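You operate a simulated robot arm through the tools that you are given. There is no shell and no other tool. Be economical: measure what you need, move in short steps, check, and stop when the job is done.

You are at the controls of a simulated two-armed robot. One attempt, no reset.

JOB
Pick up the printed block from the top deck of the hand cart with one hand, pass it to the other hand and put it on the top of the fibre block. Set down upright: printed block.

The check looks at the end state, three seconds after you hand in, the way a careful person would. Anything else that was tipped, shoved, dropped, spilled or broken makes it a failure.

ROBOT AND FRAMES
Two 7-joint arms with two-finger parallel grippers on one trunk, on a base that drives. Base frame: it is fixed to the floor where the robot stands at the start and does not move with it; the origin is under the middle of the robot, x ahead of it, y to its left, z up. Readings come in m, degrees, newtons and seconds.
The left shoulder is at the start at [0.07, 0.13, 0.912], the right one opposite. With the tool pointing down near the work surface each hand reaches from about 0.1 to 0.5 m from the robot's upright axis, wherever it stands, measured 20 degrees to its own side. Places, roughly: top of the fibre block (34x21 cm) [-1.32, 3.7, 0.76]. Payload 1.57 kg a hand.
The TCP of each hand is the grasp point between the finger pads, 0.03 m short of the fingertips. In the tool frame z runs along the fingers and y along their closing line. The gripper opens to 0.08 m. The fingers are 0.017 m wide and 0.012 m thick; the gripper's body (0.04 by 0.082 m) begins 0.08 m behind the TCP.
Orientation is told as [roll, pitch, yaw] about the base's x, y, z axes, in that order, counted from this pose: with the fingers straight down and closing along the base's y, the tool's x points along the base's -x, its y along +y and its z along -z.

CONTROLS
- The arms move only by the tool send_rows. It takes "left_moves", "right_moves" or both (then of equal length, played together; a hand with none holds still); each is a list of rows, each a list of 6 numbers: the shift along the tool's x, y, z in mm, then the turn, a rotation vector about the tool's x, y, z in degrees. In form: [[tx, ty, tz, wx, wy, wz], ...]. A call has 1 to 20 rows; each row shifts and turns the commanded pose from where the row before left it, along the tool's axes as they then stand. "left_grip" and "right_grip" are, for a hand that has rows, the opening in per cent of the stroke, from 0 (shut) to 100 (fully open), set as the call begins (left out, the last holds). Rows are played at 5 a second. More than 0.05 m and 8.6 degrees between two rows, or a gripper value outside its range, and nothing of the call is played. Where a pose cannot be reached the arm comes as near as it can. A force on the tool above 40 N (or 10 N above the force at the start of the call, whichever is more), or a blocked arm, ends the call early, and 0.2 s more pass. The fingers move at their own pace (about 0.108 m/s each) and stop on an object; they squeeze with about 34 N. The grip force told is the motor's: it shows also when the fingers shut on nothing. Time passes only in rows, and 0.2 s behind the last, so rows that do not move let the fingers close. It gives the time, the measured TCP pose, the force on the tool (base axes), the opening and the grip force at its end, in the units of the frame above (readings bear some noise), with the torque about the TCP (base axes, N m) and any sound that the robot's microphone picked up, and new pictures: "views" is both (left out), scene, wrist or none (wrist: the cameras of the hands that moved).
- Cameras (640 x 400 px; columns grow to the right, rows downward): "scene" is now at [0.1238, 0.0355, 1.1283]; the picture's right is [0.42, -0.91, 0.00], its down [-0.63, -0.29, -0.72] and it looks along [0.66, 0.30, -0.69] (base axes); focal length 257 px, centre (320, 200). "left" rides on the left gripper at [0.072, 0.007, -0.122] in its tool frame; the picture's right is [-0.09, 1.00, 0.00], its down [-0.84, -0.08, -0.54] and it looks along [-0.54, -0.05, 0.84] (tool axes); focal length 238 px, centre (320, 200). "right" rides on the right gripper at [0.072, -0.007, -0.122] in its tool frame; the picture's right is [0.09, 1.00, 0.00], its down [-0.84, 0.08, -0.54] and it looks along [-0.54, 0.05, 0.84] (tool axes); focal length 238 px, centre (320, 200). There is no depth. A picture from a camera that has moved, and an enlarged one, comes with that camera's place and axes in the base frame and with its lens.
- move_column(by): slides the trunk up (or, below 0, down) by that many m; the arms and the scene camera ride with it, the base frame stays. It gives what a move gives, with no picture.
- roll_base(legs): drives the robot by 1 to 6 legs, each [ahead, left, turn to the left] in m, m and degrees, along the robot's own axes; the way and the turn of a leg run together, so that a leg with both is an arc; at most 1.5 m and 180 degrees a leg. The arms and the cameras ride along, it lands a little off, and it stops where it bumps. It gives what a move gives, and a new picture of the scene camera.
- pan_tilt(pan, tilt): turns the head with the scene camera to pan (to the left, within 86 degrees either way) and tilt (down, from -29 to 69), counted from straight ahead of the robot. It gives what a move gives, and a new picture of the scene camera.
- enlarge(camera, box): a new picture of the part [left, top, right, bottom] of that camera's present view, enlarged. The clock stands still meanwhile.
- sign_off(): hands the job in; it is judged then, once.

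Go step by step. Nothing tells you exact positions but the pictures and the camera data: compare them with the known pose of the tool, close in by small moves and look again before you grip or let go. The budget is 120 turns and 260 pictures, counting those below and the enlarged ones. Unless the task says otherwise, let go and move clear before handing in, and close with one line.

The tools are called after "Call:" as name(argument=value, ...) on one line, values as JSON. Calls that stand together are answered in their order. send_rows: Moves the arms, as the interface text tells. Its arguments: {"type":"object","properties":{"left_moves":{"type":"array","items":{"type":"array","items":{"type":"number"}}},"left_grip":{"type":"number"},"right_moves":{"type":"array","items":{"type":"array","items":{"type":"number"}}},"right_grip":{"type":"number"},"views":{"type":"string","enum":["both","scene","wrist","none"]}},"required":[]} The other tools are called the same way: move_column (by) slides the trunk up or down; roll_base (legs) drives the base; pan_tilt (pan, tilt) turns the head that bears the scene camera; enlarge (camera, box) takes an enlarged picture of a part of a camera's view; sign_off () hands the job in.

At the start:

```text
clock: 0.0
left_tool_pos: [0.3047, 0.255, 0.8657]
left_ee_rot: [-0.1, 0.1, 0.0]
left_force: [0.5, -0.8, 0.5]
left_ft_torque: [0.0, 0.01, 0.01]
left_width: 0.0803
left_finger_force: 0.0
right_tool_pos: [0.3786, -0.0168, 0.8262]
right_ee_rot: [0.1, 0.0, 0.0]
right_force: [0.0, -0.5, 0.2]
right_ft_torque: [0.0, 0.01, 0.02]
right_width: 0.0802
right_finger_force: 0.0
trunk travel left (down, up): [-0.55, 0.39]
robot x, y, heading: [0.0024, -0.0007, 0.0]
head pan, tilt: [24.9, 43.7]
```

scene: 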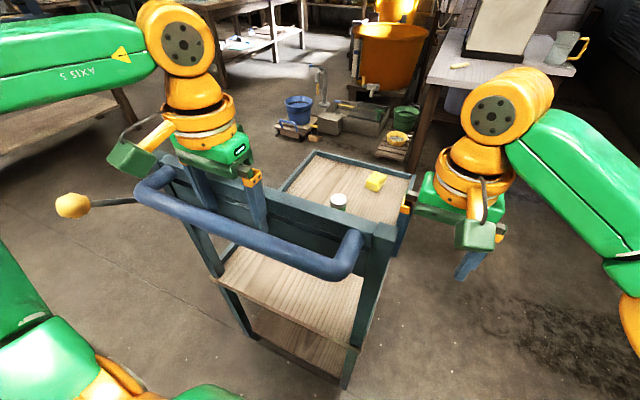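
right: 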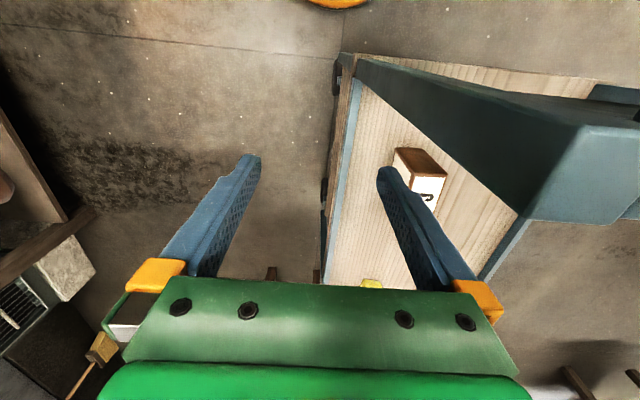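
left: 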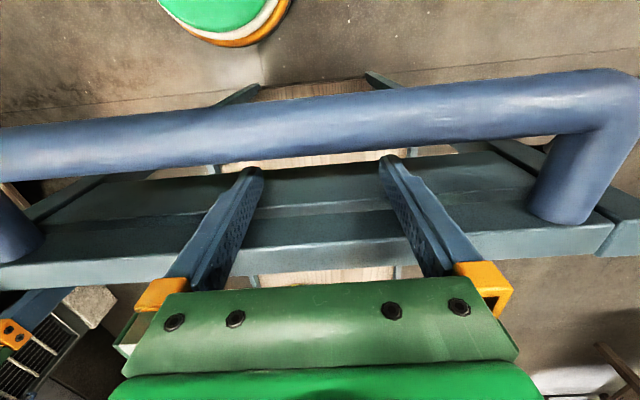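

I see a blue hand cart ahead, with a handle on the near side. A small block with a print on it shows in the right wrist view, and I'll enlarge to identify it.

Call:
enlarge(camera="scene", box=[260, 130, 440, 250])

Call:
enlarge(camera="right", box=[320, 50, 640, 290])

```text
3.33 times, centred on (350, 190) of scene
camera zoom: at [0.1238, 0.0355, 1.1283], right [0.42, -0.91, 0.0], down [-0.63, -0.29, -0.72], along [0.66, 0.3, -0.69], focal length 858 px, centre (220, 233)
```

zoom: 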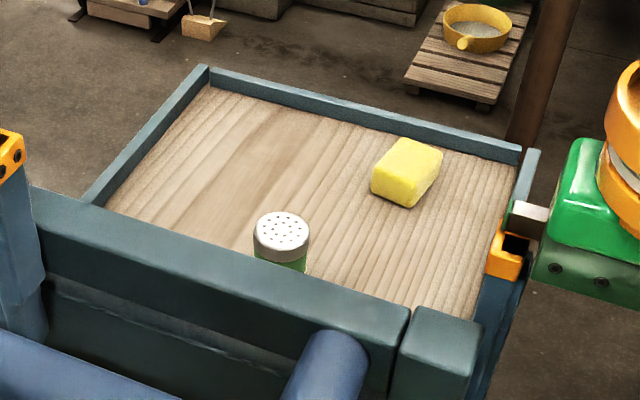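

```text
1.67 times, centred on (480, 170) of right
camera zoom: at [0.307, -0.0227, 0.9477], right [-0.09, 1.0, 0.0], down [0.84, 0.08, 0.54], along [0.54, 0.05, -0.84], focal length 397 px, centre (53, 250)
```

zoom: 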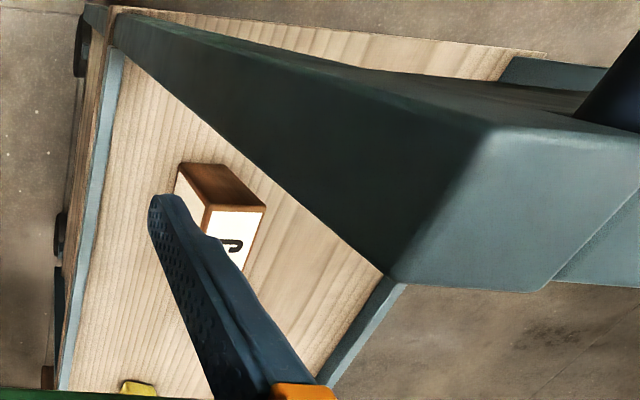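

The printed block sits behind the cart's near panel, where the head camera can't see it. I'll raise the trunk to look down over the panel and clear the handle.

Call:
move_column(by=0.38)

Call:
pan_tilt(pan=10, tilt=60)

```text
clock: 3.7
left_tool_pos: [0.3047, 0.2541, 1.2463]
left_ee_rot: [0.0, -0.1, 0.0]
left_force: [-0.5, 0.6, 0.3]
left_ft_torque: [0.01, -0.01, -0.03]
left_width: 0.08
left_finger_force: 0.0
right_tool_pos: [0.378, -0.0168, 1.2066]
right_ee_rot: [0.0, 0.0, 0.0]
right_force: [0.1, -0.4, 0.2]
right_ft_torque: [-0.03, -0.01, 0.01]
right_width: 0.0799
right_finger_force: 0.0
trunk travel left (down, up): [-0.93, 0.01]
robot x, y, heading: [0.0006, 0.0006, -0.1]
head pan, tilt: [24.9, 43.7]
```

```text
clock: 4.5
left_tool_pos: [0.3056, 0.2548, 1.2461]
left_ee_rot: [0.0, -0.1, -0.1]
left_force: [0.3, -0.3, 0.0]
left_ft_torque: [0.0, 0.0, -0.03]
left_width: 0.08
left_finger_force: 0.0
right_tool_pos: [0.3777, -0.0166, 1.207]
right_ee_rot: [0.0, 0.1, 0.0]
right_force: [0.4, -0.2, -0.5]
right_ft_torque: [0.02, -0.04, -0.03]
right_width: 0.0799
right_finger_force: 0.1
trunk travel left (down, up): [-0.93, 0.01]
robot x, y, heading: [0.0001, -0.0018, -0.1]
head pan, tilt: [10.0, 60.0]
camera scene: at [0.1148, 0.0125, 1.487], right [0.17, -0.98, 0.0], down [-0.85, -0.15, -0.5], along [0.49, 0.09, -0.87], focal length 257 px, centre (320, 200)
```

scene: 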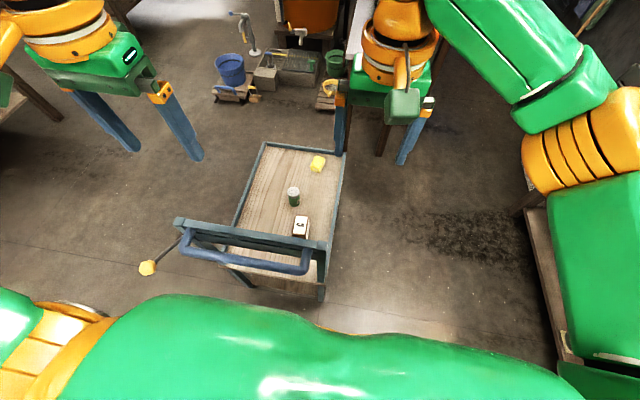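

Call:
enlarge(camera="scene", box=[150, 130, 390, 290])

Call:
enlarge(camera="right", box=[0, 0, 640, 400])

Call:
enlarge(camera="left", box=[0, 0, 640, 400])

```text
2.50 times, centred on (270, 210) of scene
camera zoom: at [0.1148, 0.0125, 1.487], right [0.17, -0.98, 0.0], down [-0.85, -0.15, -0.5], along [0.49, 0.09, -0.87], focal length 644 px, centre (445, 175)
```

zoom: 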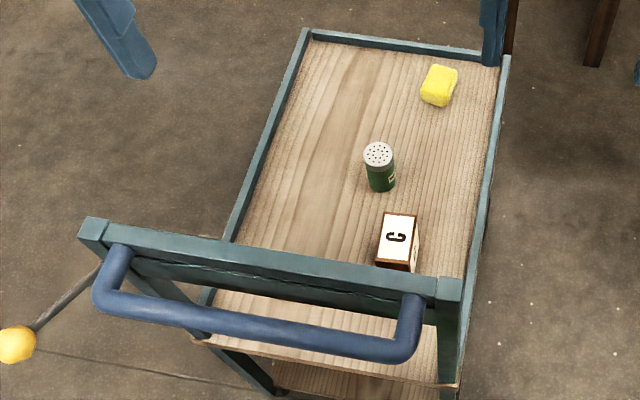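

```text
1.00 times, centred on (320, 200) of right (not enlarged: the box is as wide or as high as the picture)
camera zoom: at [0.3071, -0.0227, 1.3277], right [-0.09, 1.0, 0.0], down [0.84, 0.08, 0.54], along [0.54, 0.05, -0.84], focal length 238 px, centre (320, 200)
```

zoom: 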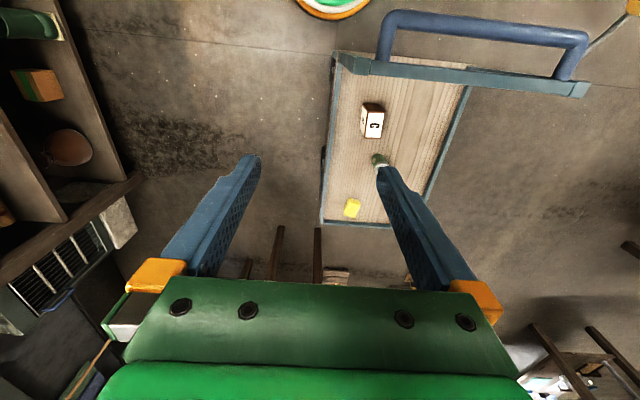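

```text
1.00 times, centred on (320, 200) of left (not enlarged: the box is as wide or as high as the picture)
camera zoom: at [0.235, 0.2619, 1.3672], right [0.09, 1.0, 0.0], down [0.84, -0.08, 0.54], along [0.54, -0.05, -0.84], focal length 238 px, centre (320, 200)
```

zoom: 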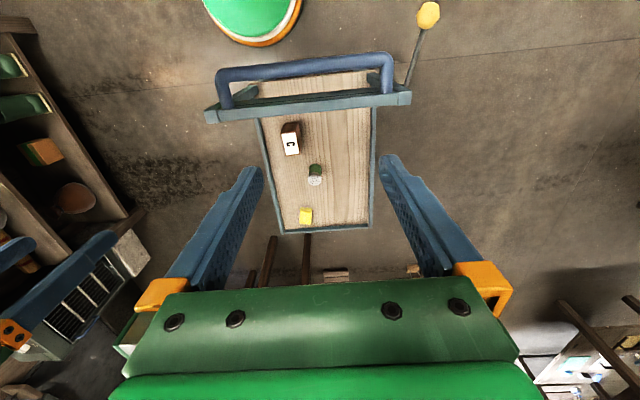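

The block lies at about [0.49, 0.15, 0.60], C face up, behind a panel that rises to about 0.88 m. I plan to reach it from the cart's right side, so I check the free floor there first.

Call:
pan_tilt(pan=-60, tilt=40)

Call:
pan_tilt(pan=80, tilt=20)

```text
clock: 5.9
left_tool_pos: [0.3053, 0.2542, 1.246]
left_ee_rot: [0.0, 0.0, 0.0]
left_force: [-0.3, 0.1, 0.3]
left_ft_torque: [0.01, 0.0, -0.03]
left_width: 0.0799
left_finger_force: 0.0
right_tool_pos: [0.3783, -0.0174, 1.2065]
right_ee_rot: [0.0, 0.0, 0.1]
right_force: [-0.6, 0.6, 0.7]
right_ft_torque: [0.01, 0.01, 0.03]
right_width: 0.08
right_finger_force: 0.1
trunk travel left (down, up): [-0.93, 0.01]
robot x, y, heading: [-0.0006, -0.0057, -0.1]
head pan, tilt: [-60.0, 40.0]
camera scene: at [0.0917, -0.0726, 1.5136], right [-0.87, -0.5, 0.0], down [-0.32, 0.56, -0.77], along [0.38, -0.66, -0.64], focal length 257 px, centre (320, 200)
```

scene: 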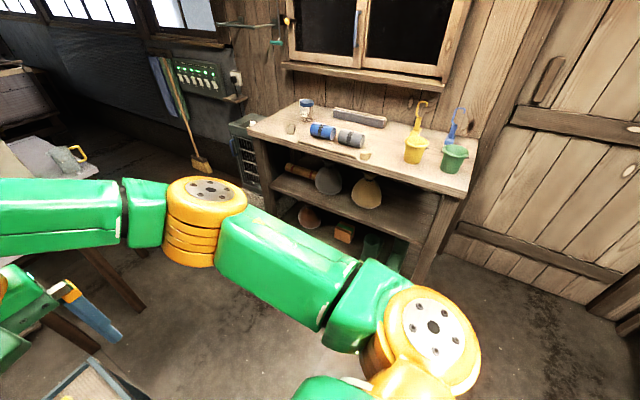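

```text
clock: 8.1
left_tool_pos: [0.3044, 0.2556, 1.2455]
left_ee_rot: [0.0, 0.0, 0.0]
left_force: [-0.9, 1.1, 0.0]
left_ft_torque: [0.01, 0.03, 0.0]
left_width: 0.0798
left_finger_force: 0.1
right_tool_pos: [0.3782, -0.0161, 1.2064]
right_ee_rot: [-0.1, 0.0, 0.0]
right_force: [0.3, -0.1, 0.4]
right_ft_torque: [0.05, -0.02, -0.01]
right_width: 0.0802
right_finger_force: 0.0
trunk travel left (down, up): [-0.93, 0.01]
robot x, y, heading: [0.0063, -0.0034, 0.0]
head pan, tilt: [80.0, 20.0]
camera scene: at [0.0654, 0.0926, 1.5451], right [0.98, -0.17, 0.0], down [-0.06, -0.34, -0.94], along [0.16, 0.93, -0.34], focal length 257 px, centre (320, 200)
```

scene: 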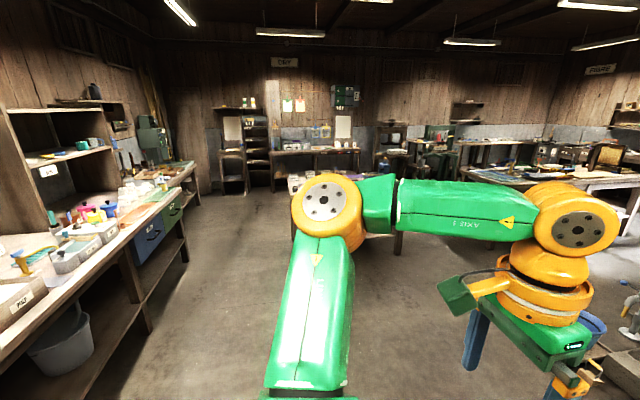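

The right side is free back to about y=-1.3, where the workbench starts. Before driving I zoom toward the fibre block.

Call:
enlarge(camera="scene", box=[90, 120, 250, 220])

Call:
roll_base(legs=[[0, -0.4, 0], [0.36, 0, 0], [0, 0, 90]])

```text
4.00 times, centred on (170, 170) of scene
camera zoom: at [0.0654, 0.0926, 1.5451], right [0.98, -0.17, 0.0], down [-0.06, -0.34, -0.94], along [0.16, 0.93, -0.34], focal length 1030 px, centre (920, 320)
```

zoom: 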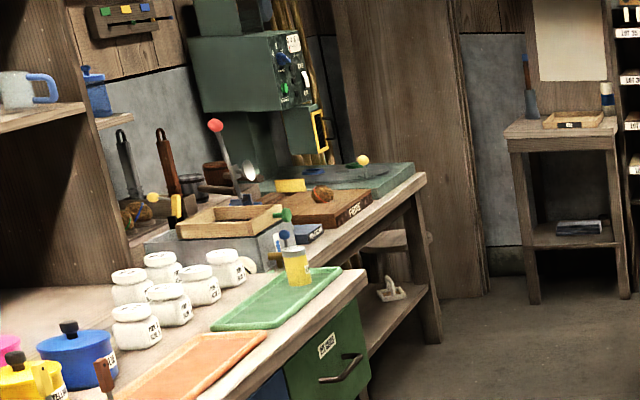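

```text
clock: 16.3
left_tool_pos: [0.117, -0.0926, 1.2465]
left_ee_rot: [-0.1, 0.1, 88.6]
left_force: [0.7, 0.7, -0.1]
left_ft_torque: [-0.03, 0.02, -0.01]
left_width: 0.0801
left_finger_force: 0.1
right_tool_pos: [0.3913, -0.0264, 1.2058]
right_ee_rot: [0.0, 0.0, 88.6]
right_force: [-0.3, -0.3, -0.4]
right_ft_torque: [0.0, 0.02, 0.0]
right_width: 0.0798
right_finger_force: 0.0
trunk travel left (down, up): [-0.93, 0.01]
robot x, y, heading: [0.3652, -0.4057, 88.8]
head pan, tilt: [80.0, 20.0]
camera scene: at [0.2732, -0.3344, 1.5451], right [0.2, 0.98, 0.0], down [0.34, -0.07, -0.94], along [-0.92, 0.19, -0.34], focal length 257 px, centre (320, 200)
```

scene: 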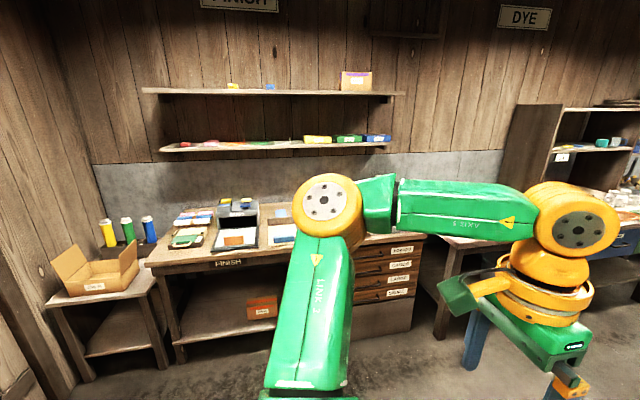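

The fibre block looks like the labelled slab on the bench with some objects nearby. I face the cart from its right side now, so I look at it and edge closer.

Call:
pan_tilt(pan=-10, tilt=60)

Call:
enlarge(camera="right", box=[0, 0, 640, 400])

```text
clock: 18.0
left_tool_pos: [0.1166, -0.0917, 1.2455]
left_ee_rot: [0.0, 0.0, 88.6]
left_force: [-0.9, -0.3, 0.4]
left_ft_torque: [-0.05, 0.01, -0.03]
left_width: 0.08
left_finger_force: 0.0
right_tool_pos: [0.3907, -0.0258, 1.2072]
right_ee_rot: [0.1, 0.1, 88.6]
right_force: [0.4, -0.1, 0.1]
right_ft_torque: [0.0, -0.02, 0.01]
right_width: 0.0799
right_finger_force: 0.0
trunk travel left (down, up): [-0.93, 0.01]
robot x, y, heading: [0.3651, -0.4052, 88.6]
head pan, tilt: [-10.0, 60.0]
camera scene: at [0.3771, -0.2875, 1.4869], right [0.98, -0.2, 0.0], down [-0.17, -0.85, -0.5], along [0.1, 0.49, -0.87], focal length 257 px, centre (320, 200)
```

scene: 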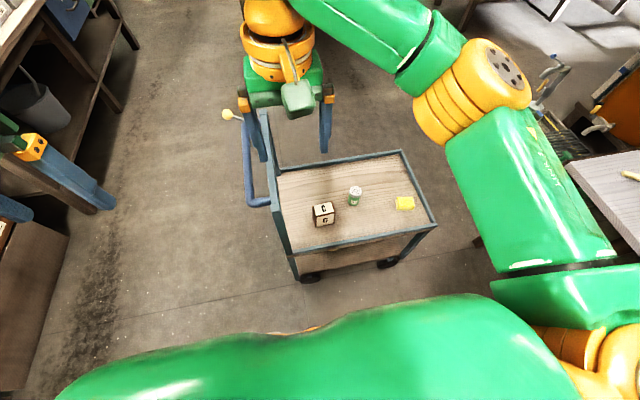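

```text
1.00 times, centred on (320, 200) of right (not enlarged: the box is as wide or as high as the picture)
camera zoom: at [0.396, -0.097, 1.3277], right [-1.0, -0.07, 0.0], down [-0.06, 0.84, 0.54], along [-0.04, 0.54, -0.84], focal length 238 px, centre (320, 200)
```

zoom: 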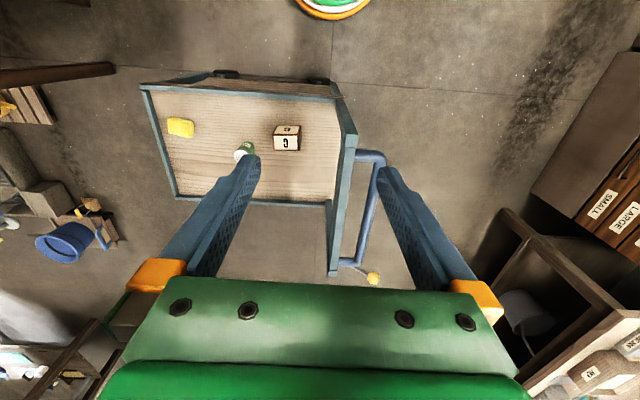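

Call:
enlarge(camera="scene", box=[260, 160, 420, 260])

Call:
enlarge(camera="right", box=[200, 90, 360, 190])

```text
4.00 times, centred on (340, 210) of scene
camera zoom: at [0.3771, -0.2875, 1.4869], right [0.98, -0.2, 0.0], down [-0.17, -0.85, -0.5], along [0.1, 0.49, -0.87], focal length 1030 px, centre (240, 160)
```

zoom: 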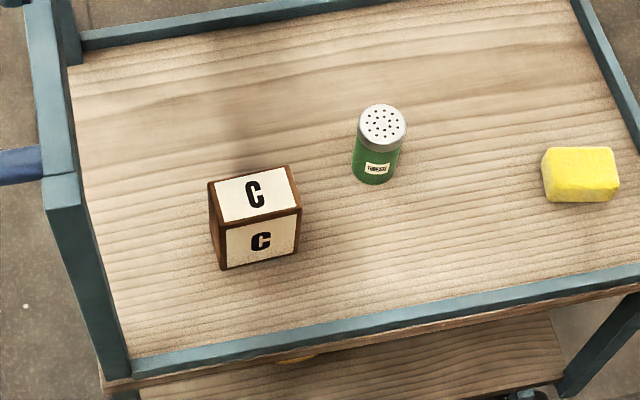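

```text
4.00 times, centred on (280, 140) of right
camera zoom: at [0.396, -0.097, 1.3277], right [-1.0, -0.07, 0.0], down [-0.06, 0.84, 0.54], along [-0.04, 0.54, -0.84], focal length 953 px, centre (480, 440)
```

zoom: 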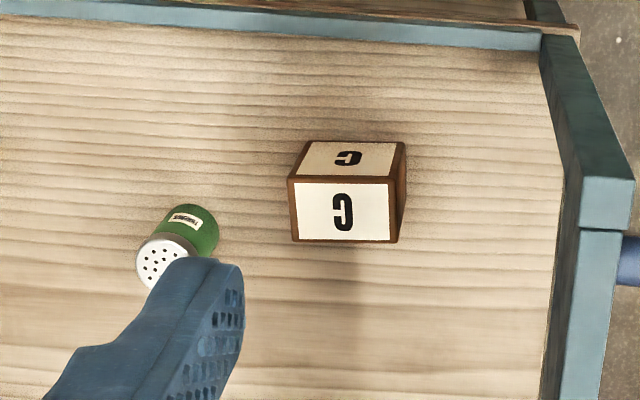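

The block has its C face up, about 78 mm long along x and 50 mm wide along y, centred near [0.48, 0.148]. I turn the right hand to close along y, lift the left hand clear, then edge forward.

Call:
send_rows(right_moves=[[0, 0, 0, 0, 0, 8.05], [0, 0, 0, 0, 0, 8.05], [0, 0, 0, 0, 0, 8.05], [0, 0, 0, 0, 0, 8.05], [0, 0, 0, 0, 0, 8.05], [0, 0, 0, 0, 0, 8.05], [0, 0, 0, 0, 0, 8.05], [0, 0, 0, 0, 0, 8.05], [0, 0, 0, 0, 0, 8.05], [0, 0, 0, 0, 0, 8.05], [0, 0, 0, 0, 0, 8.05]], left_moves=[[0, 0, -20, 0, 0, 0], [0, 0, -20, 0, 0, 0], [0, 0, -20, 0, 0, 0], [0, 0, -20, 0, 0, 0], [0, 0, -20, 0, 0, 0], [0, 0, -20, 0, 0, 0], [0, 0, -20, 0, 0, 0], [0, 0, -20, 0, 0, 0], [0, 0, 0, 0, 0, 0], [0, 0, 0, 0, 0, 0], [0, 0, 0, 0, 0, 0]], right_grip=100, views="none")

Call:
roll_base(legs=[[0.13, 0, 0]])

Call:
enlarge(camera="right", box=[0, 0, 640, 400])

```text
clock: 20.4
left_tool_pos: [0.115, -0.0988, 1.3668]
left_ee_rot: [-0.1, -0.1, 88.6]
left_force: [-0.1, 0.4, -0.1]
left_ft_torque: [-0.01, 0.02, 0.01]
left_width: 0.0799
left_finger_force: 0.0
left hand out of reach, approached as far as the arm can: row 7, 8
right_tool_pos: [0.3904, -0.0254, 1.2078]
right_ee_rot: [-0.1, 0.0, -0.1]
right_force: [0.2, 0.5, -0.6]
right_ft_torque: [-0.02, 0.01, 0.01]
right_width: 0.0804
right_finger_force: 0.1
trunk travel left (down, up): [-0.93, 0.01]
robot x, y, heading: [0.3635, -0.4053, 88.6]
head pan, tilt: [-10.0, 60.0]
```

```text
clock: 21.6
left_tool_pos: [0.1184, 0.0225, 1.3676]
left_ee_rot: [0.0, -0.4, 88.7]
left_force: [-0.3, -0.2, 0.5]
left_ft_torque: [0.05, -0.03, 0.0]
left_width: 0.08
left_finger_force: 0.1
right_tool_pos: [0.3927, 0.096, 1.2079]
right_ee_rot: [0.3, -0.1, 0.0]
right_force: [-0.4, -0.8, 0.4]
right_ft_torque: [0.02, 0.02, -0.02]
right_width: 0.08
right_finger_force: 0.0
trunk travel left (down, up): [-0.93, 0.01]
robot x, y, heading: [0.3679, -0.2781, 88.6]
head pan, tilt: [-10.0, 60.0]
camera scene: at [0.3799, -0.1662, 1.4875], right [0.98, -0.2, 0.0], down [-0.17, -0.85, -0.5], along [0.1, 0.49, -0.86], focal length 257 px, centre (320, 200)
```

scene: 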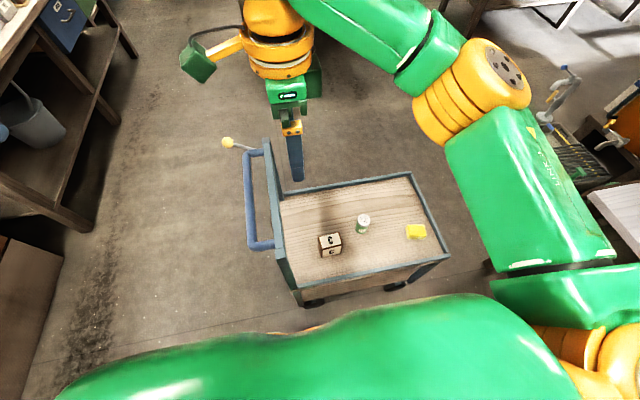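

```text
1.00 times, centred on (320, 200) of right (not enlarged: the box is as wide or as high as the picture)
camera zoom: at [0.3212, 0.0902, 1.3295], right [-0.09, 1.0, 0.01], down [0.84, 0.08, 0.54], along [0.54, 0.06, -0.84], focal length 238 px, centre (320, 200)
```

zoom: 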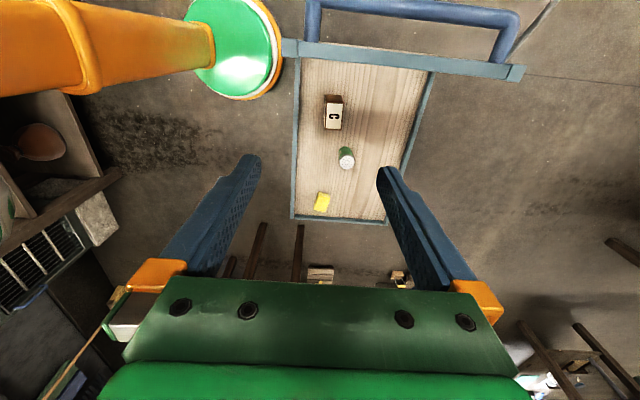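

The right hand now closes along y. I shift it over the block, then lower the trunk partway and look.

Call:
send_rows(right_moves=[[-22, 13, 0, 0, 0, 0], [-22, 13, 0, 0, 0, 0], [-22, 13, 0, 0, 0, 0], [-22, 13, 0, 0, 0, 0]], views="none")

Call:
move_column(by=-0.36)

Call:
enlarge(camera="right", box=[0, 0, 640, 400])

Call:
pan_tilt(pan=-12, tilt=50)

```text
clock: 22.6
left_tool_pos: [0.1195, 0.0306, 1.366]
left_ee_rot: [0.0, 0.1, 88.7]
left_force: [0.8, -0.6, -0.5]
left_ft_torque: [-0.01, -0.04, -0.05]
left_width: 0.0799
left_finger_force: 0.0
right_tool_pos: [0.4806, 0.1554, 1.2071]
right_ee_rot: [-0.1, 0.0, 0.1]
right_force: [0.1, 0.1, 0.1]
right_ft_torque: [-0.02, -0.01, 0.01]
right_width: 0.0801
right_finger_force: 0.1
trunk travel left (down, up): [-0.93, 0.01]
robot x, y, heading: [0.3686, -0.2758, 89.0]
head pan, tilt: [-10.0, 60.0]
```

```text
clock: 26.1
left_tool_pos: [0.1191, 0.0288, 1.0066]
left_ee_rot: [0.0, -0.1, 88.7]
left_force: [0.4, 0.6, 0.4]
left_ft_torque: [-0.04, 0.02, 0.01]
left_width: 0.0799
left_finger_force: 0.0
right_tool_pos: [0.4802, 0.1537, 0.8477]
right_ee_rot: [0.0, 0.0, 0.2]
right_force: [0.4, 0.4, -0.1]
right_ft_torque: [0.0, 0.0, 0.02]
right_width: 0.0802
right_finger_force: 0.0
trunk travel left (down, up): [-0.57, 0.37]
robot x, y, heading: [0.3671, -0.2718, 88.8]
head pan, tilt: [-10.0, 60.0]
```

```text
1.00 times, centred on (320, 200) of right (not enlarged: the box is as wide or as high as the picture)
camera zoom: at [0.4087, 0.1485, 0.9685], right [-0.09, 1.0, 0.0], down [0.84, 0.08, 0.54], along [0.54, 0.05, -0.84], focal length 238 px, centre (320, 200)
```

zoom: 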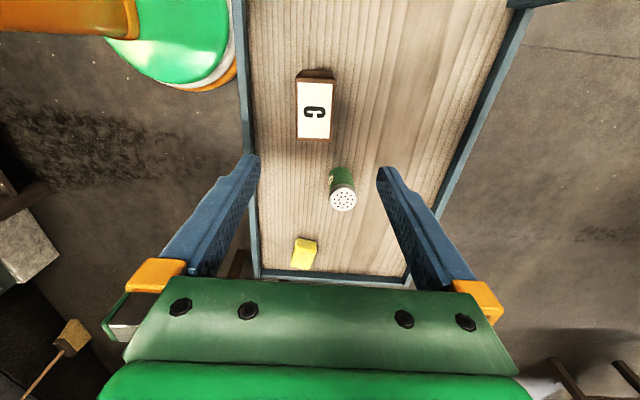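

```text
clock: 26.9
left_tool_pos: [0.1193, 0.0291, 1.005]
left_ee_rot: [-0.1, -0.2, 88.7]
left_force: [0.3, 0.1, 0.0]
left_ft_torque: [0.01, 0.01, 0.04]
left_width: 0.0801
left_finger_force: 0.1
right_tool_pos: [0.4797, 0.1554, 0.8473]
right_ee_rot: [0.0, 0.0, 0.1]
right_force: [0.0, -0.3, -1.1]
right_ft_torque: [0.0, 0.0, -0.02]
right_width: 0.0796
right_finger_force: 0.1
trunk travel left (down, up): [-0.57, 0.37]
robot x, y, heading: [0.369, -0.2788, 88.7]
head pan, tilt: [-12.0, 50.0]
camera scene: at [0.3848, -0.15, 1.1394], right [0.97, -0.23, 0.0], down [-0.18, -0.75, -0.64], along [0.15, 0.62, -0.77], focal length 257 px, centre (320, 200)
```

scene: 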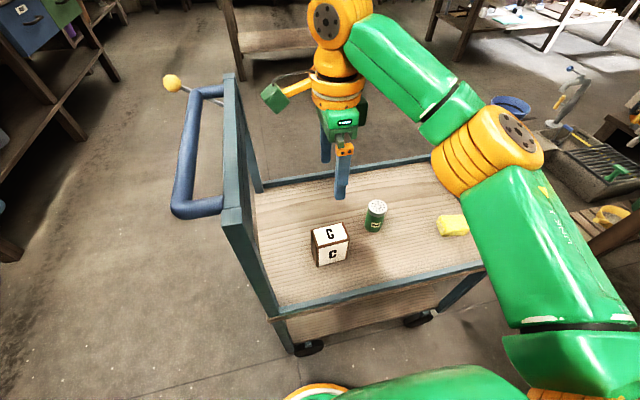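

The pictures agree on a block top at about [0.480, 0.147, 0.64]. I aim about 18 mm to its +x end to leave room for the other hand, and go down to just above it.

Call:
send_rows(right_moves=[[-9, -4, 0, 0, 0, 0], [-9, -4, 0, 0, 0, 0], [0, 0, 40, 0, 0, 0], [0, 0, 40, 0, 0, 0], [0, 0, 40, 0, 0, 0], [0, 0, 20, 0, 0, 0], [0, 0, 0, 0, 0, 0]])

Call:
enlarge(camera="scene", box=[260, 160, 420, 260])

```text
clock: 28.5
left_tool_pos: [0.1188, 0.0292, 1.0055]
left_ee_rot: [0.0, -0.2, 88.6]
left_force: [-0.2, -0.8, 0.8]
left_ft_torque: [0.0, 0.01, 0.0]
left_width: 0.0802
left_finger_force: 0.2
right_tool_pos: [0.496, 0.1464, 0.7067]
right_ee_rot: [0.0, 0.0, 0.0]
right_force: [-0.8, 0.4, 0.3]
right_ft_torque: [0.03, 0.04, -0.02]
right_width: 0.0799
right_finger_force: 0.2
trunk travel left (down, up): [-0.57, 0.37]
robot x, y, heading: [0.3675, -0.277, 88.9]
head pan, tilt: [-12.0, 50.0]
camera scene: at [0.3848, -0.1501, 1.1395], right [0.97, -0.23, 0.0], down [-0.18, -0.75, -0.64], along [0.15, 0.63, -0.77], focal length 257 px, centre (320, 200)
camera right: at [0.4256, 0.1413, 0.8275], right [-0.09, 1.0, 0.0], down [0.84, 0.08, 0.54], along [0.54, 0.05, -0.84], focal length 238 px, centre (320, 200)
```

scene: 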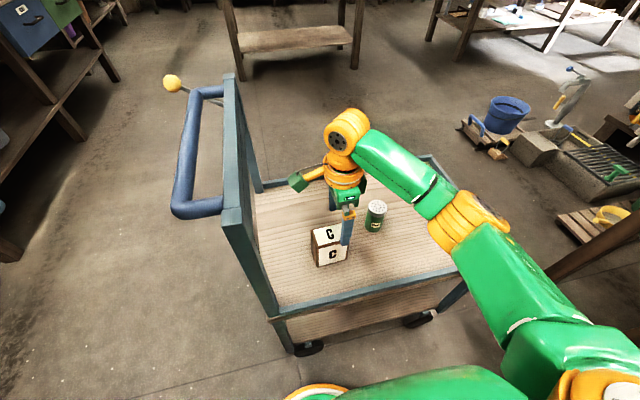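
right: 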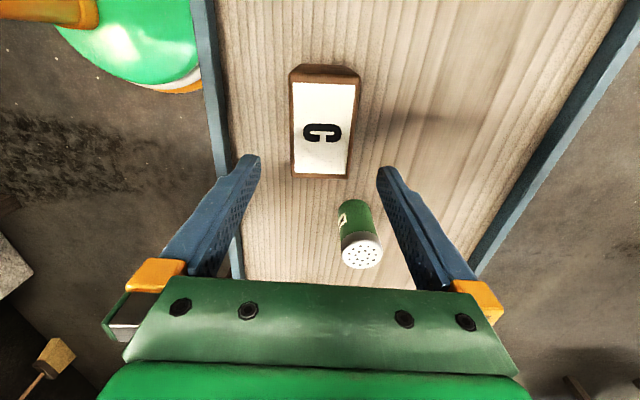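

```text
4.00 times, centred on (340, 210) of scene
camera zoom: at [0.3848, -0.1501, 1.1395], right [0.97, -0.23, 0.0], down [-0.18, -0.75, -0.64], along [0.15, 0.63, -0.77], focal length 1030 px, centre (240, 160)
```

zoom: 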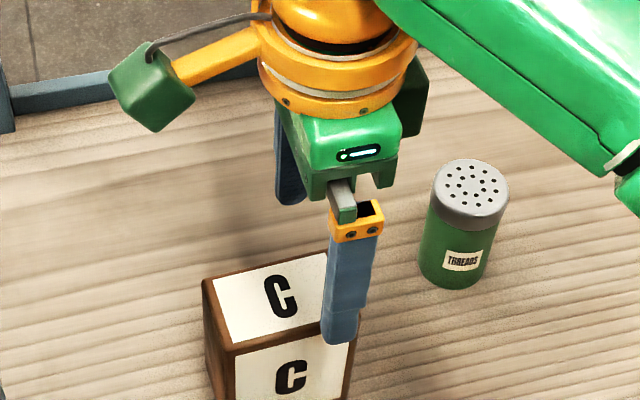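

The block lies between the fingers' lines, well aligned. I shift 2 mm, go down 84 mm and look before closing.

Call:
send_rows(right_moves=[[0, 2, 20, 0, 0, 0], [0, 0, 20, 0, 0, 0], [0, 0, 20, 0, 0, 0], [0, 0, 12, 0, 0, 0], [0, 0, 12, 0, 0, 0], [0, 0, 0, 0, 0, 0]], views="wrist")

Call:
enlarge(camera="scene", box=[260, 180, 420, 280])

```text
clock: 29.9
left_tool_pos: [0.1192, 0.0282, 1.006]
left_ee_rot: [0.0, -0.1, 88.6]
left_force: [-0.2, 0.4, 0.5]
left_ft_torque: [0.03, -0.01, 0.02]
left_width: 0.0798
left_finger_force: 0.1
right_tool_pos: [0.4965, 0.1491, 0.6236]
right_ee_rot: [-0.1, 0.1, 0.1]
right_force: [-0.3, -0.2, 0.3]
right_ft_torque: [-0.02, -0.02, 0.01]
right_width: 0.0801
right_finger_force: 0.0
trunk travel left (down, up): [-0.57, 0.37]
robot x, y, heading: [0.3667, -0.2793, 88.6]
head pan, tilt: [-12.0, 50.0]
camera right: at [0.4255, 0.1427, 0.7446], right [-0.09, 1.0, 0.0], down [0.84, 0.08, 0.54], along [0.54, 0.05, -0.84], focal length 238 px, centre (320, 200)
```

right: 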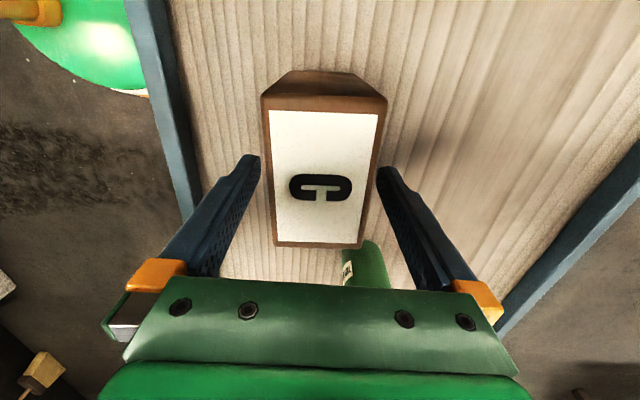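

```text
4.00 times, centred on (340, 230) of scene
camera zoom: at [0.3848, -0.15, 1.1395], right [0.97, -0.23, 0.0], down [-0.18, -0.75, -0.64], along [0.15, 0.63, -0.77], focal length 1030 px, centre (240, 80)
```

zoom: 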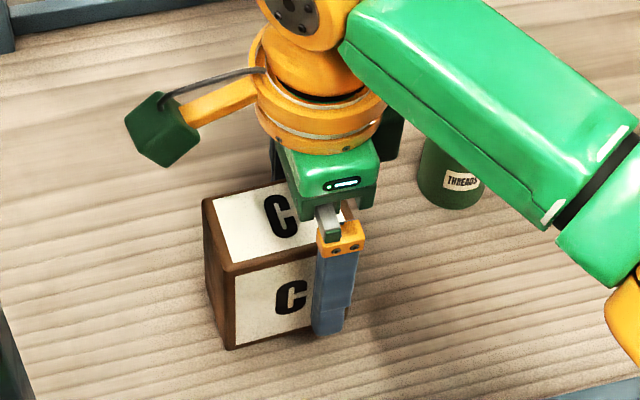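

The block stands squarely between the fingers, whose tips are clear of the deck. Closing now.

Call:
send_rows(right_moves=[[0, 0, 0, 0, 0, 0], [0, 0, 0, 0, 0, 0], [0, 0, 0, 0, 0, 0], [0, 0, 0, 0, 0, 0]], right_grip=0, views="none")

Call:
send_rows(right_moves=[[0, 0, -10, 0, 0, 0], [0, 0, -20, 0, 0, 0], [0, 0, -20, 0, 0, 0], [0, 0, -20, 0, 0, 0], [0, 0, 0, 0, 0, 0]])

```text
clock: 30.9
left_tool_pos: [0.1183, 0.0293, 1.0059]
left_ee_rot: [0.0, 0.0, 88.7]
left_force: [-0.5, -0.3, 0.4]
left_ft_torque: [0.0, -0.02, 0.01]
left_width: 0.0798
left_finger_force: 0.0
right_tool_pos: [0.4978, 0.1496, 0.6248]
right_ee_rot: [0.0, 0.0, 0.1]
right_force: [-0.4, 0.1, -0.3]
right_ft_torque: [-0.04, 0.04, 0.01]
right_width: 0.0501
right_finger_force: 34.1
trunk travel left (down, up): [-0.57, 0.37]
robot x, y, heading: [0.3679, -0.2751, 89.0]
head pan, tilt: [-12.0, 50.0]
```

```text
clock: 32.1
left_tool_pos: [0.1186, 0.0294, 1.0058]
left_ee_rot: [-0.1, -0.1, 88.7]
left_force: [0.6, -0.4, -0.1]
left_ft_torque: [0.0, -0.01, -0.01]
left_width: 0.0801
left_finger_force: 0.0
right_tool_pos: [0.4969, 0.1483, 0.6934]
right_ee_rot: [0.0, -0.1, 0.1]
right_force: [-0.4, 0.0, -2.1]
right_ft_torque: [-0.02, -0.01, 0.01]
right_width: 0.0502
right_finger_force: 34.0
trunk travel left (down, up): [-0.57, 0.37]
robot x, y, heading: [0.3672, -0.2712, 88.7]
head pan, tilt: [-12.0, 50.0]
camera scene: at [0.385, -0.1496, 1.1394], right [0.97, -0.23, 0.0], down [-0.18, -0.75, -0.64], along [0.15, 0.63, -0.77], focal length 257 px, centre (320, 200)
camera right: at [0.4265, 0.1427, 0.8144], right [-0.09, 1.0, 0.0], down [0.84, 0.08, 0.54], along [0.54, 0.05, -0.84], focal length 238 px, centre (320, 200)
```

scene: 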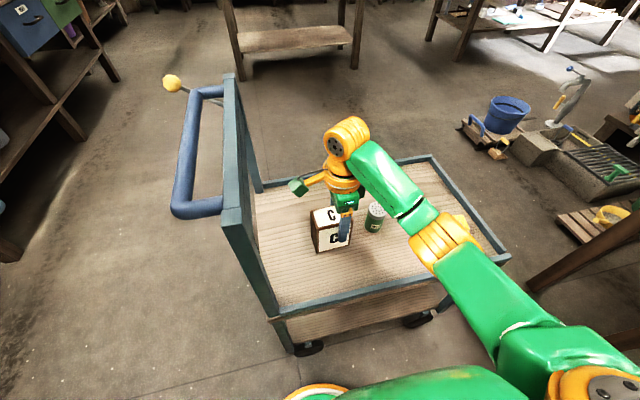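
right: 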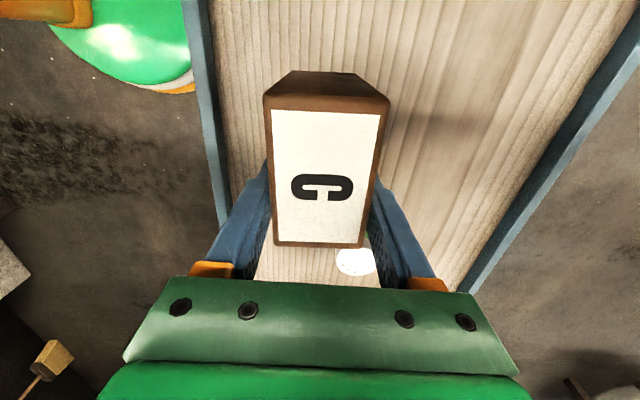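

The block is held (50 mm, about 0.2 kg) and off the deck. I raise the trunk high above the cart and back off.

Call:
move_column(by=0.3)

Call:
roll_base(legs=[[-0.3, 0, 0], [0, 0.75, 0]])

Call:
pan_tilt(pan=15, tilt=25)

```text
clock: 35.1
left_tool_pos: [0.1192, 0.0285, 1.3051]
left_ee_rot: [0.1, -0.1, 88.7]
left_force: [1.1, 0.0, 0.3]
left_ft_torque: [0.0, 0.02, 0.01]
left_width: 0.0801
left_finger_force: 0.0
right_tool_pos: [0.4963, 0.1491, 0.9931]
right_ee_rot: [0.1, -0.1, 0.1]
right_force: [0.6, 0.3, -1.2]
right_ft_torque: [0.01, -0.01, 0.02]
right_width: 0.0496
right_finger_force: 34.2
trunk travel left (down, up): [-0.87, 0.07]
robot x, y, heading: [0.3656, -0.274, 88.6]
head pan, tilt: [-12.0, 50.0]
```

```text
clock: 40.8
left_tool_pos: [-0.6374, -0.2573, 1.306]
left_ee_rot: [0.1, -0.1, 88.9]
left_force: [0.4, -1.1, 0.3]
left_ft_torque: [-0.02, -0.03, -0.01]
left_width: 0.0799
left_finger_force: 0.0
right_tool_pos: [-0.2591, -0.1369, 0.993]
right_ee_rot: [0.0, 0.1, 0.3]
right_force: [0.1, 0.1, -2.2]
right_ft_torque: [0.02, -0.02, 0.0]
right_width: 0.0498
right_finger_force: 34.0
trunk travel left (down, up): [-0.87, 0.07]
robot x, y, heading: [-0.3899, -0.5637, 89.1]
head pan, tilt: [-12.0, 50.0]
camera scene: at [-0.37, -0.4353, 1.4394], right [0.97, -0.23, 0.0], down [-0.17, -0.75, -0.64], along [0.15, 0.63, -0.77], focal length 257 px, centre (320, 200)
```

scene: 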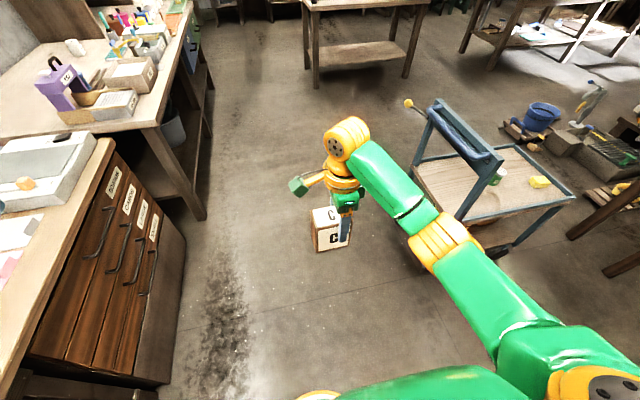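

```text
clock: 41.7
left_tool_pos: [-0.6389, -0.2584, 1.3059]
left_ee_rot: [0.1, -0.1, 88.9]
left_force: [-0.1, 0.3, -0.7]
left_ft_torque: [-0.02, 0.01, 0.03]
left_width: 0.0802
left_finger_force: 0.2
right_tool_pos: [-0.2602, -0.1383, 0.9941]
right_ee_rot: [0.0, 0.0, 0.4]
right_force: [0.2, -0.9, -1.2]
right_ft_torque: [0.0, -0.03, 0.03]
right_width: 0.0496
right_finger_force: 33.9
trunk travel left (down, up): [-0.87, 0.07]
robot x, y, heading: [-0.3937, -0.5594, 89.3]
head pan, tilt: [15.0, 25.0]
camera scene: at [-0.4113, -0.4209, 1.4769], right [0.97, 0.24, 0.0], down [0.1, -0.41, -0.91], along [-0.22, 0.88, -0.42], focal length 257 px, centre (320, 200)
```

scene: 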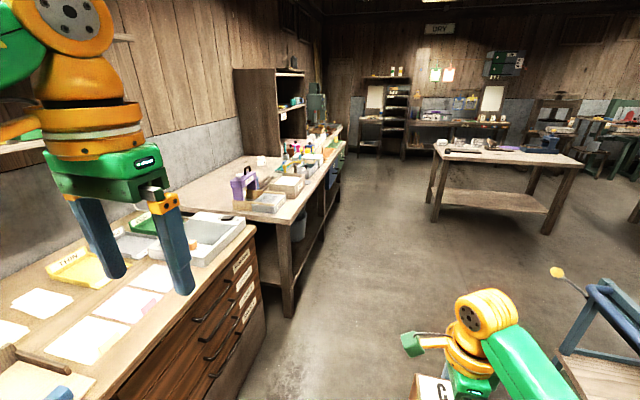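

The lane between the left benches and the middle table is clear along x≈-0.37. I drive up it in stages to look at the fibre block.

Call:
roll_base(legs=[[1.2, 0, 0], [1.2, 0, 0], [0.9, 0, 0]])

Call:
pan_tilt(pan=55, tilt=35)

```text
clock: 57.7
left_tool_pos: [-0.5572, 3.0228, 1.3064]
left_ee_rot: [0.0, -0.1, 88.9]
left_force: [0.0, -1.0, -0.2]
left_ft_torque: [-0.02, 0.02, 0.0]
left_width: 0.08
left_finger_force: 0.0
right_tool_pos: [-0.1791, 3.144, 0.9931]
right_ee_rot: [0.0, -0.1, 0.4]
right_force: [-0.1, 0.4, -1.8]
right_ft_torque: [-0.01, -0.03, -0.01]
right_width: 0.0496
right_finger_force: 34.1
trunk travel left (down, up): [-0.87, 0.07]
robot x, y, heading: [-0.3079, 2.7183, 89.0]
head pan, tilt: [15.0, 25.0]
camera scene: at [-0.3296, 2.8594, 1.4771], right [0.97, 0.24, 0.0], down [0.1, -0.41, -0.91], along [-0.22, 0.88, -0.42], focal length 257 px, centre (320, 200)
```

scene: 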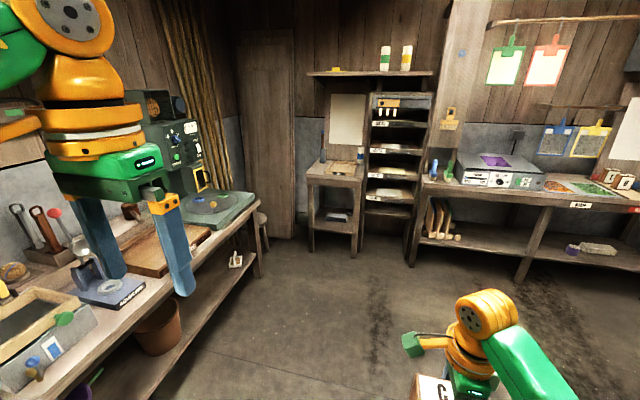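

```text
clock: 58.8
left_tool_pos: [-0.5565, 3.024, 1.3065]
left_ee_rot: [0.1, -0.2, 88.9]
left_force: [-0.1, -0.3, 0.3]
left_ft_torque: [0.02, -0.01, 0.02]
left_width: 0.0804
left_finger_force: 0.0
right_tool_pos: [-0.178, 3.1455, 0.9928]
right_ee_rot: [0.1, 0.0, 0.4]
right_force: [-0.4, 0.9, -1.6]
right_ft_torque: [-0.02, -0.02, 0.01]
right_width: 0.0499
right_finger_force: 34.0
trunk travel left (down, up): [-0.87, 0.07]
robot x, y, heading: [-0.3061, 2.717, 88.9]
head pan, tilt: [55.0, 35.0]
camera scene: at [-0.3784, 2.8232, 1.4612], right [0.59, 0.81, 0.0], down [0.46, -0.34, -0.82], along [-0.66, 0.48, -0.57], focal length 257 px, centre (320, 200)
```

scene: 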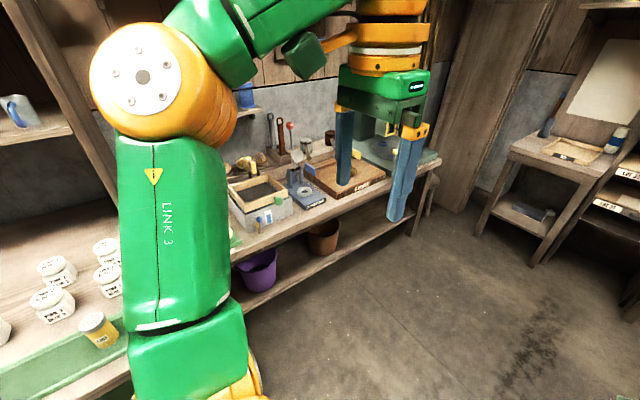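

I turn to face the bench squarely from a safe distance, so the whole fibre block is in view.

Call:
roll_base(legs=[[0.95, 0, 0], [0, 0, 90]])

Call:
pan_tilt(pan=0, tilt=40)

Call:
enlarge(camera="scene", box=[180, 80, 460, 255])

```text
clock: 67.5
left_tool_pos: [-0.6047, 3.4134, 1.306]
left_ee_rot: [0.0, -0.1, 178.1]
left_force: [0.1, -1.3, -0.6]
left_ft_torque: [-0.01, -0.02, 0.01]
left_width: 0.0803
left_finger_force: 0.0
right_tool_pos: [-0.7195, 3.7938, 0.9938]
right_ee_rot: [0.0, 0.0, 89.5]
right_force: [-0.3, -0.3, -0.9]
right_ft_torque: [0.02, -0.03, 0.0]
right_width: 0.0497
right_finger_force: 33.6
trunk travel left (down, up): [-0.87, 0.07]
robot x, y, heading: [-0.2961, 3.6582, 178.0]
head pan, tilt: [55.0, 35.0]
camera scene: at [-0.4012, 3.5911, 1.4612], right [-0.8, 0.6, 0.0], down [0.35, 0.46, -0.82], along [-0.49, -0.65, -0.57], focal length 257 px, centre (320, 200)
```

scene: 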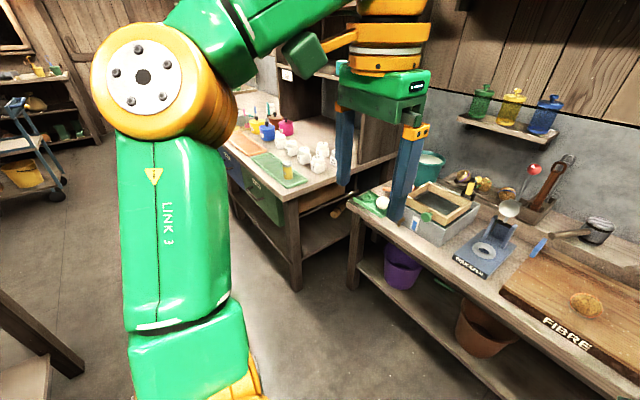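

```text
clock: 68.7
left_tool_pos: [-0.6039, 3.4138, 1.3063]
left_ee_rot: [0.1, -0.1, 177.9]
left_force: [-0.8, -0.5, 1.0]
left_ft_torque: [0.04, -0.01, 0.01]
left_width: 0.08
left_finger_force: 0.0
right_tool_pos: [-0.7187, 3.7937, 0.992]
right_ee_rot: [0.1, -0.1, 89.5]
right_force: [0.1, 0.7, -1.1]
right_ft_torque: [0.01, -0.01, 0.03]
right_width: 0.0494
right_finger_force: 34.3
trunk travel left (down, up): [-0.87, 0.07]
robot x, y, heading: [-0.297, 3.6564, 178.1]
head pan, tilt: [0.0, 40.0]
camera scene: at [-0.4331, 3.664, 1.4536], right [0.03, 1.0, 0.0], down [0.64, -0.02, -0.77], along [-0.77, 0.03, -0.64], focal length 257 px, centre (320, 200)
```

scene: 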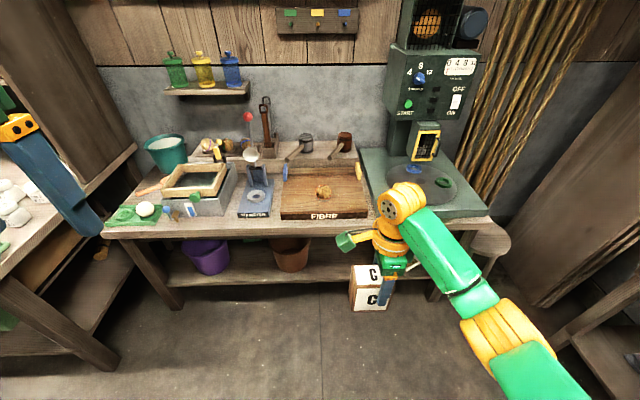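

```text
2.29 times, centred on (320, 168) of scene
camera zoom: at [-0.4331, 3.664, 1.4536], right [0.03, 1.0, 0.0], down [0.64, -0.02, -0.77], along [-0.77, 0.03, -0.64], focal length 588 px, centre (320, 274)
```

zoom: 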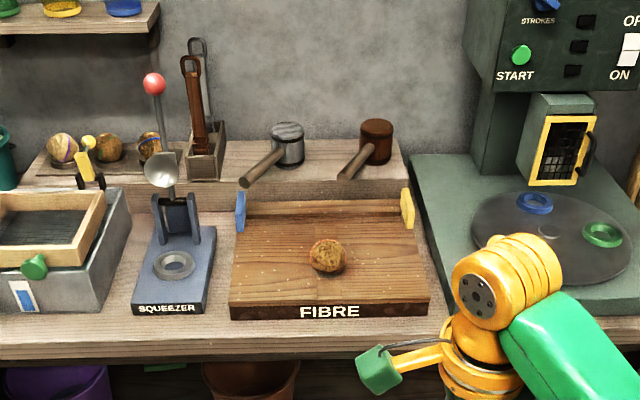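

The fibre block spans roughly x -1.42…-1.21, y 3.53…3.87, with a loose fibre ball near [-1.29, 3.71] that must stay untouched. I'll do the hand-over here: centre the right hand, and turn the left hand parallel to it, ready to tilt in from the left.

Call:
send_rows(right_moves=[[10, 0, 0, 0, 0, 0], [10, 0, 0, 0, 0, 0], [10, 0, 0, 0, 0, 0], [10, 0, 0, 0, 0, 0], [10, 0, 0, 0, 0, 0], [10, 0, 0, 0, 0, 0], [10, 0, 0, 0, 0, 0], [10, 0, 0, 0, 0, 0], [10, 0, 0, 0, 0, 0], [10, 0, 0, 0, 0, 0], [0, 0, 0, 0, 0, 0]], left_moves=[[0, 0, 15, 0, 0, 8.04], [0, 0, 15, 0, 0, 8.04], [0, 0, 15, 0, 0, 8.04], [0, 0, 15, 0, 0, 8.04], [0, 0, 15, 0, 0, 8.04], [0, 0, 15, 0, 0, 8.04], [0, 0, 15, 0, 0, 8.04], [0, 0, 15, 0, 0, 8.04], [0, 0, 15, 0, 0, 8.04], [0, 0, 15, 0, 0, 8.04], [0, 0, 15, 0, 0, 8.04]], left_grip=100, views="none")

Call:
send_rows(left_moves=[[0, 0, 0, 0, -7.5, 0], [0, 0, 0, 0, -7.5, 0], [0, 0, 0, 0, -7.5, 0], [0, 0, 0, 0, -7.5, 0], [0, 0, 0, 0, -7.5, 0], [0, 0, 0, 0, -7.5, 0], [0, 0, 0, 0, -7.5, 0], [0, 0, 0, 0, -7.5, 0], [0, 0, 0, 0, 0, 0]], views="both")

```text
clock: 71.1
left_tool_pos: [-0.5096, 3.528, 1.1316]
left_ee_rot: [0.1, 0.1, 89.5]
left_force: [-0.1, -0.2, -0.1]
left_ft_torque: [0.01, -0.01, -0.02]
left_width: 0.0799
left_finger_force: 0.0
left hand out of reach, approached as far as the arm can: row 4, 5, 6, 7, 8, 9, 10, 11
right_tool_pos: [-0.7203, 3.6954, 0.9943]
right_ee_rot: [0.1, 0.0, 89.5]
right_force: [-0.4, 0.4, -1.6]
right_ft_torque: [0.04, 0.04, 0.01]
right_width: 0.0496
right_finger_force: 33.5
trunk travel left (down, up): [-0.87, 0.07]
robot x, y, heading: [-0.2975, 3.6566, 177.9]
head pan, tilt: [0.0, 40.0]
```

```text
clock: 73.1
left_tool_pos: [-0.4842, 3.6734, 1.2597]
left_ee_rot: [0.2, -60.1, 89.5]
left_force: [0.6, -0.6, 0.0]
left_ft_torque: [-0.04, -0.02, -0.02]
left_width: 0.08
left_finger_force: 0.0
left hand out of reach, approached as far as the arm can: row 1, 2, 3, 4, 5, 6, 7, 8
right_tool_pos: [-0.7189, 3.6938, 0.9941]
right_ee_rot: [0.0, 0.0, 89.5]
right_force: [0.6, 0.2, -1.1]
right_ft_torque: [0.03, 0.01, 0.02]
right_width: 0.0496
right_finger_force: 34.0
trunk travel left (down, up): [-0.87, 0.07]
robot x, y, heading: [-0.2997, 3.6593, 178.0]
head pan, tilt: [0.0, 40.0]
camera scene: at [-0.4331, 3.6639, 1.4536], right [0.04, 1.0, 0.0], down [0.64, -0.02, -0.77], along [-0.77, 0.03, -0.64], focal length 257 px, centre (320, 200)
camera left: at [-0.4896, 3.5328, 1.2581], right [-1.0, 0.05, 0.08], down [0.08, -0.05, 1.0], along [0.06, 1.0, 0.05], focal length 238 px, centre (320, 200)
```

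scene: 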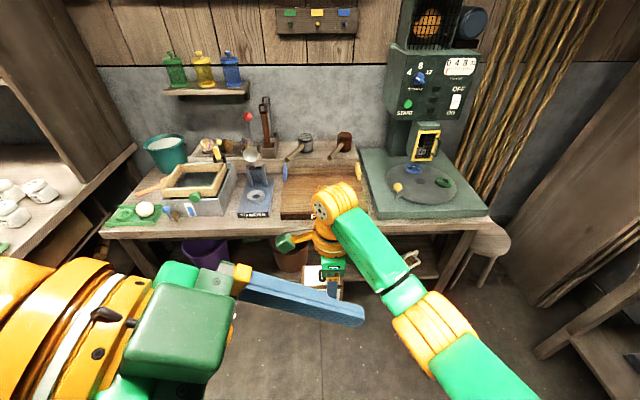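
left: 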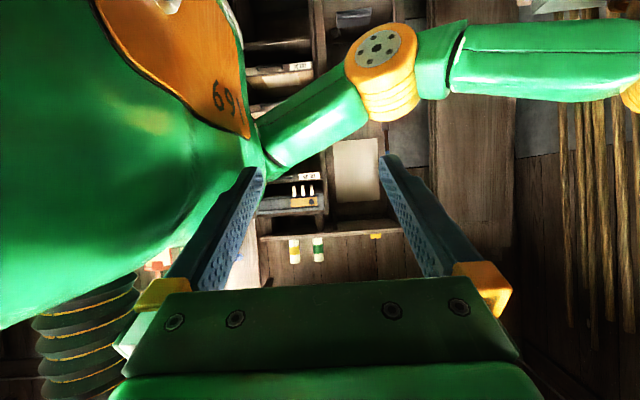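

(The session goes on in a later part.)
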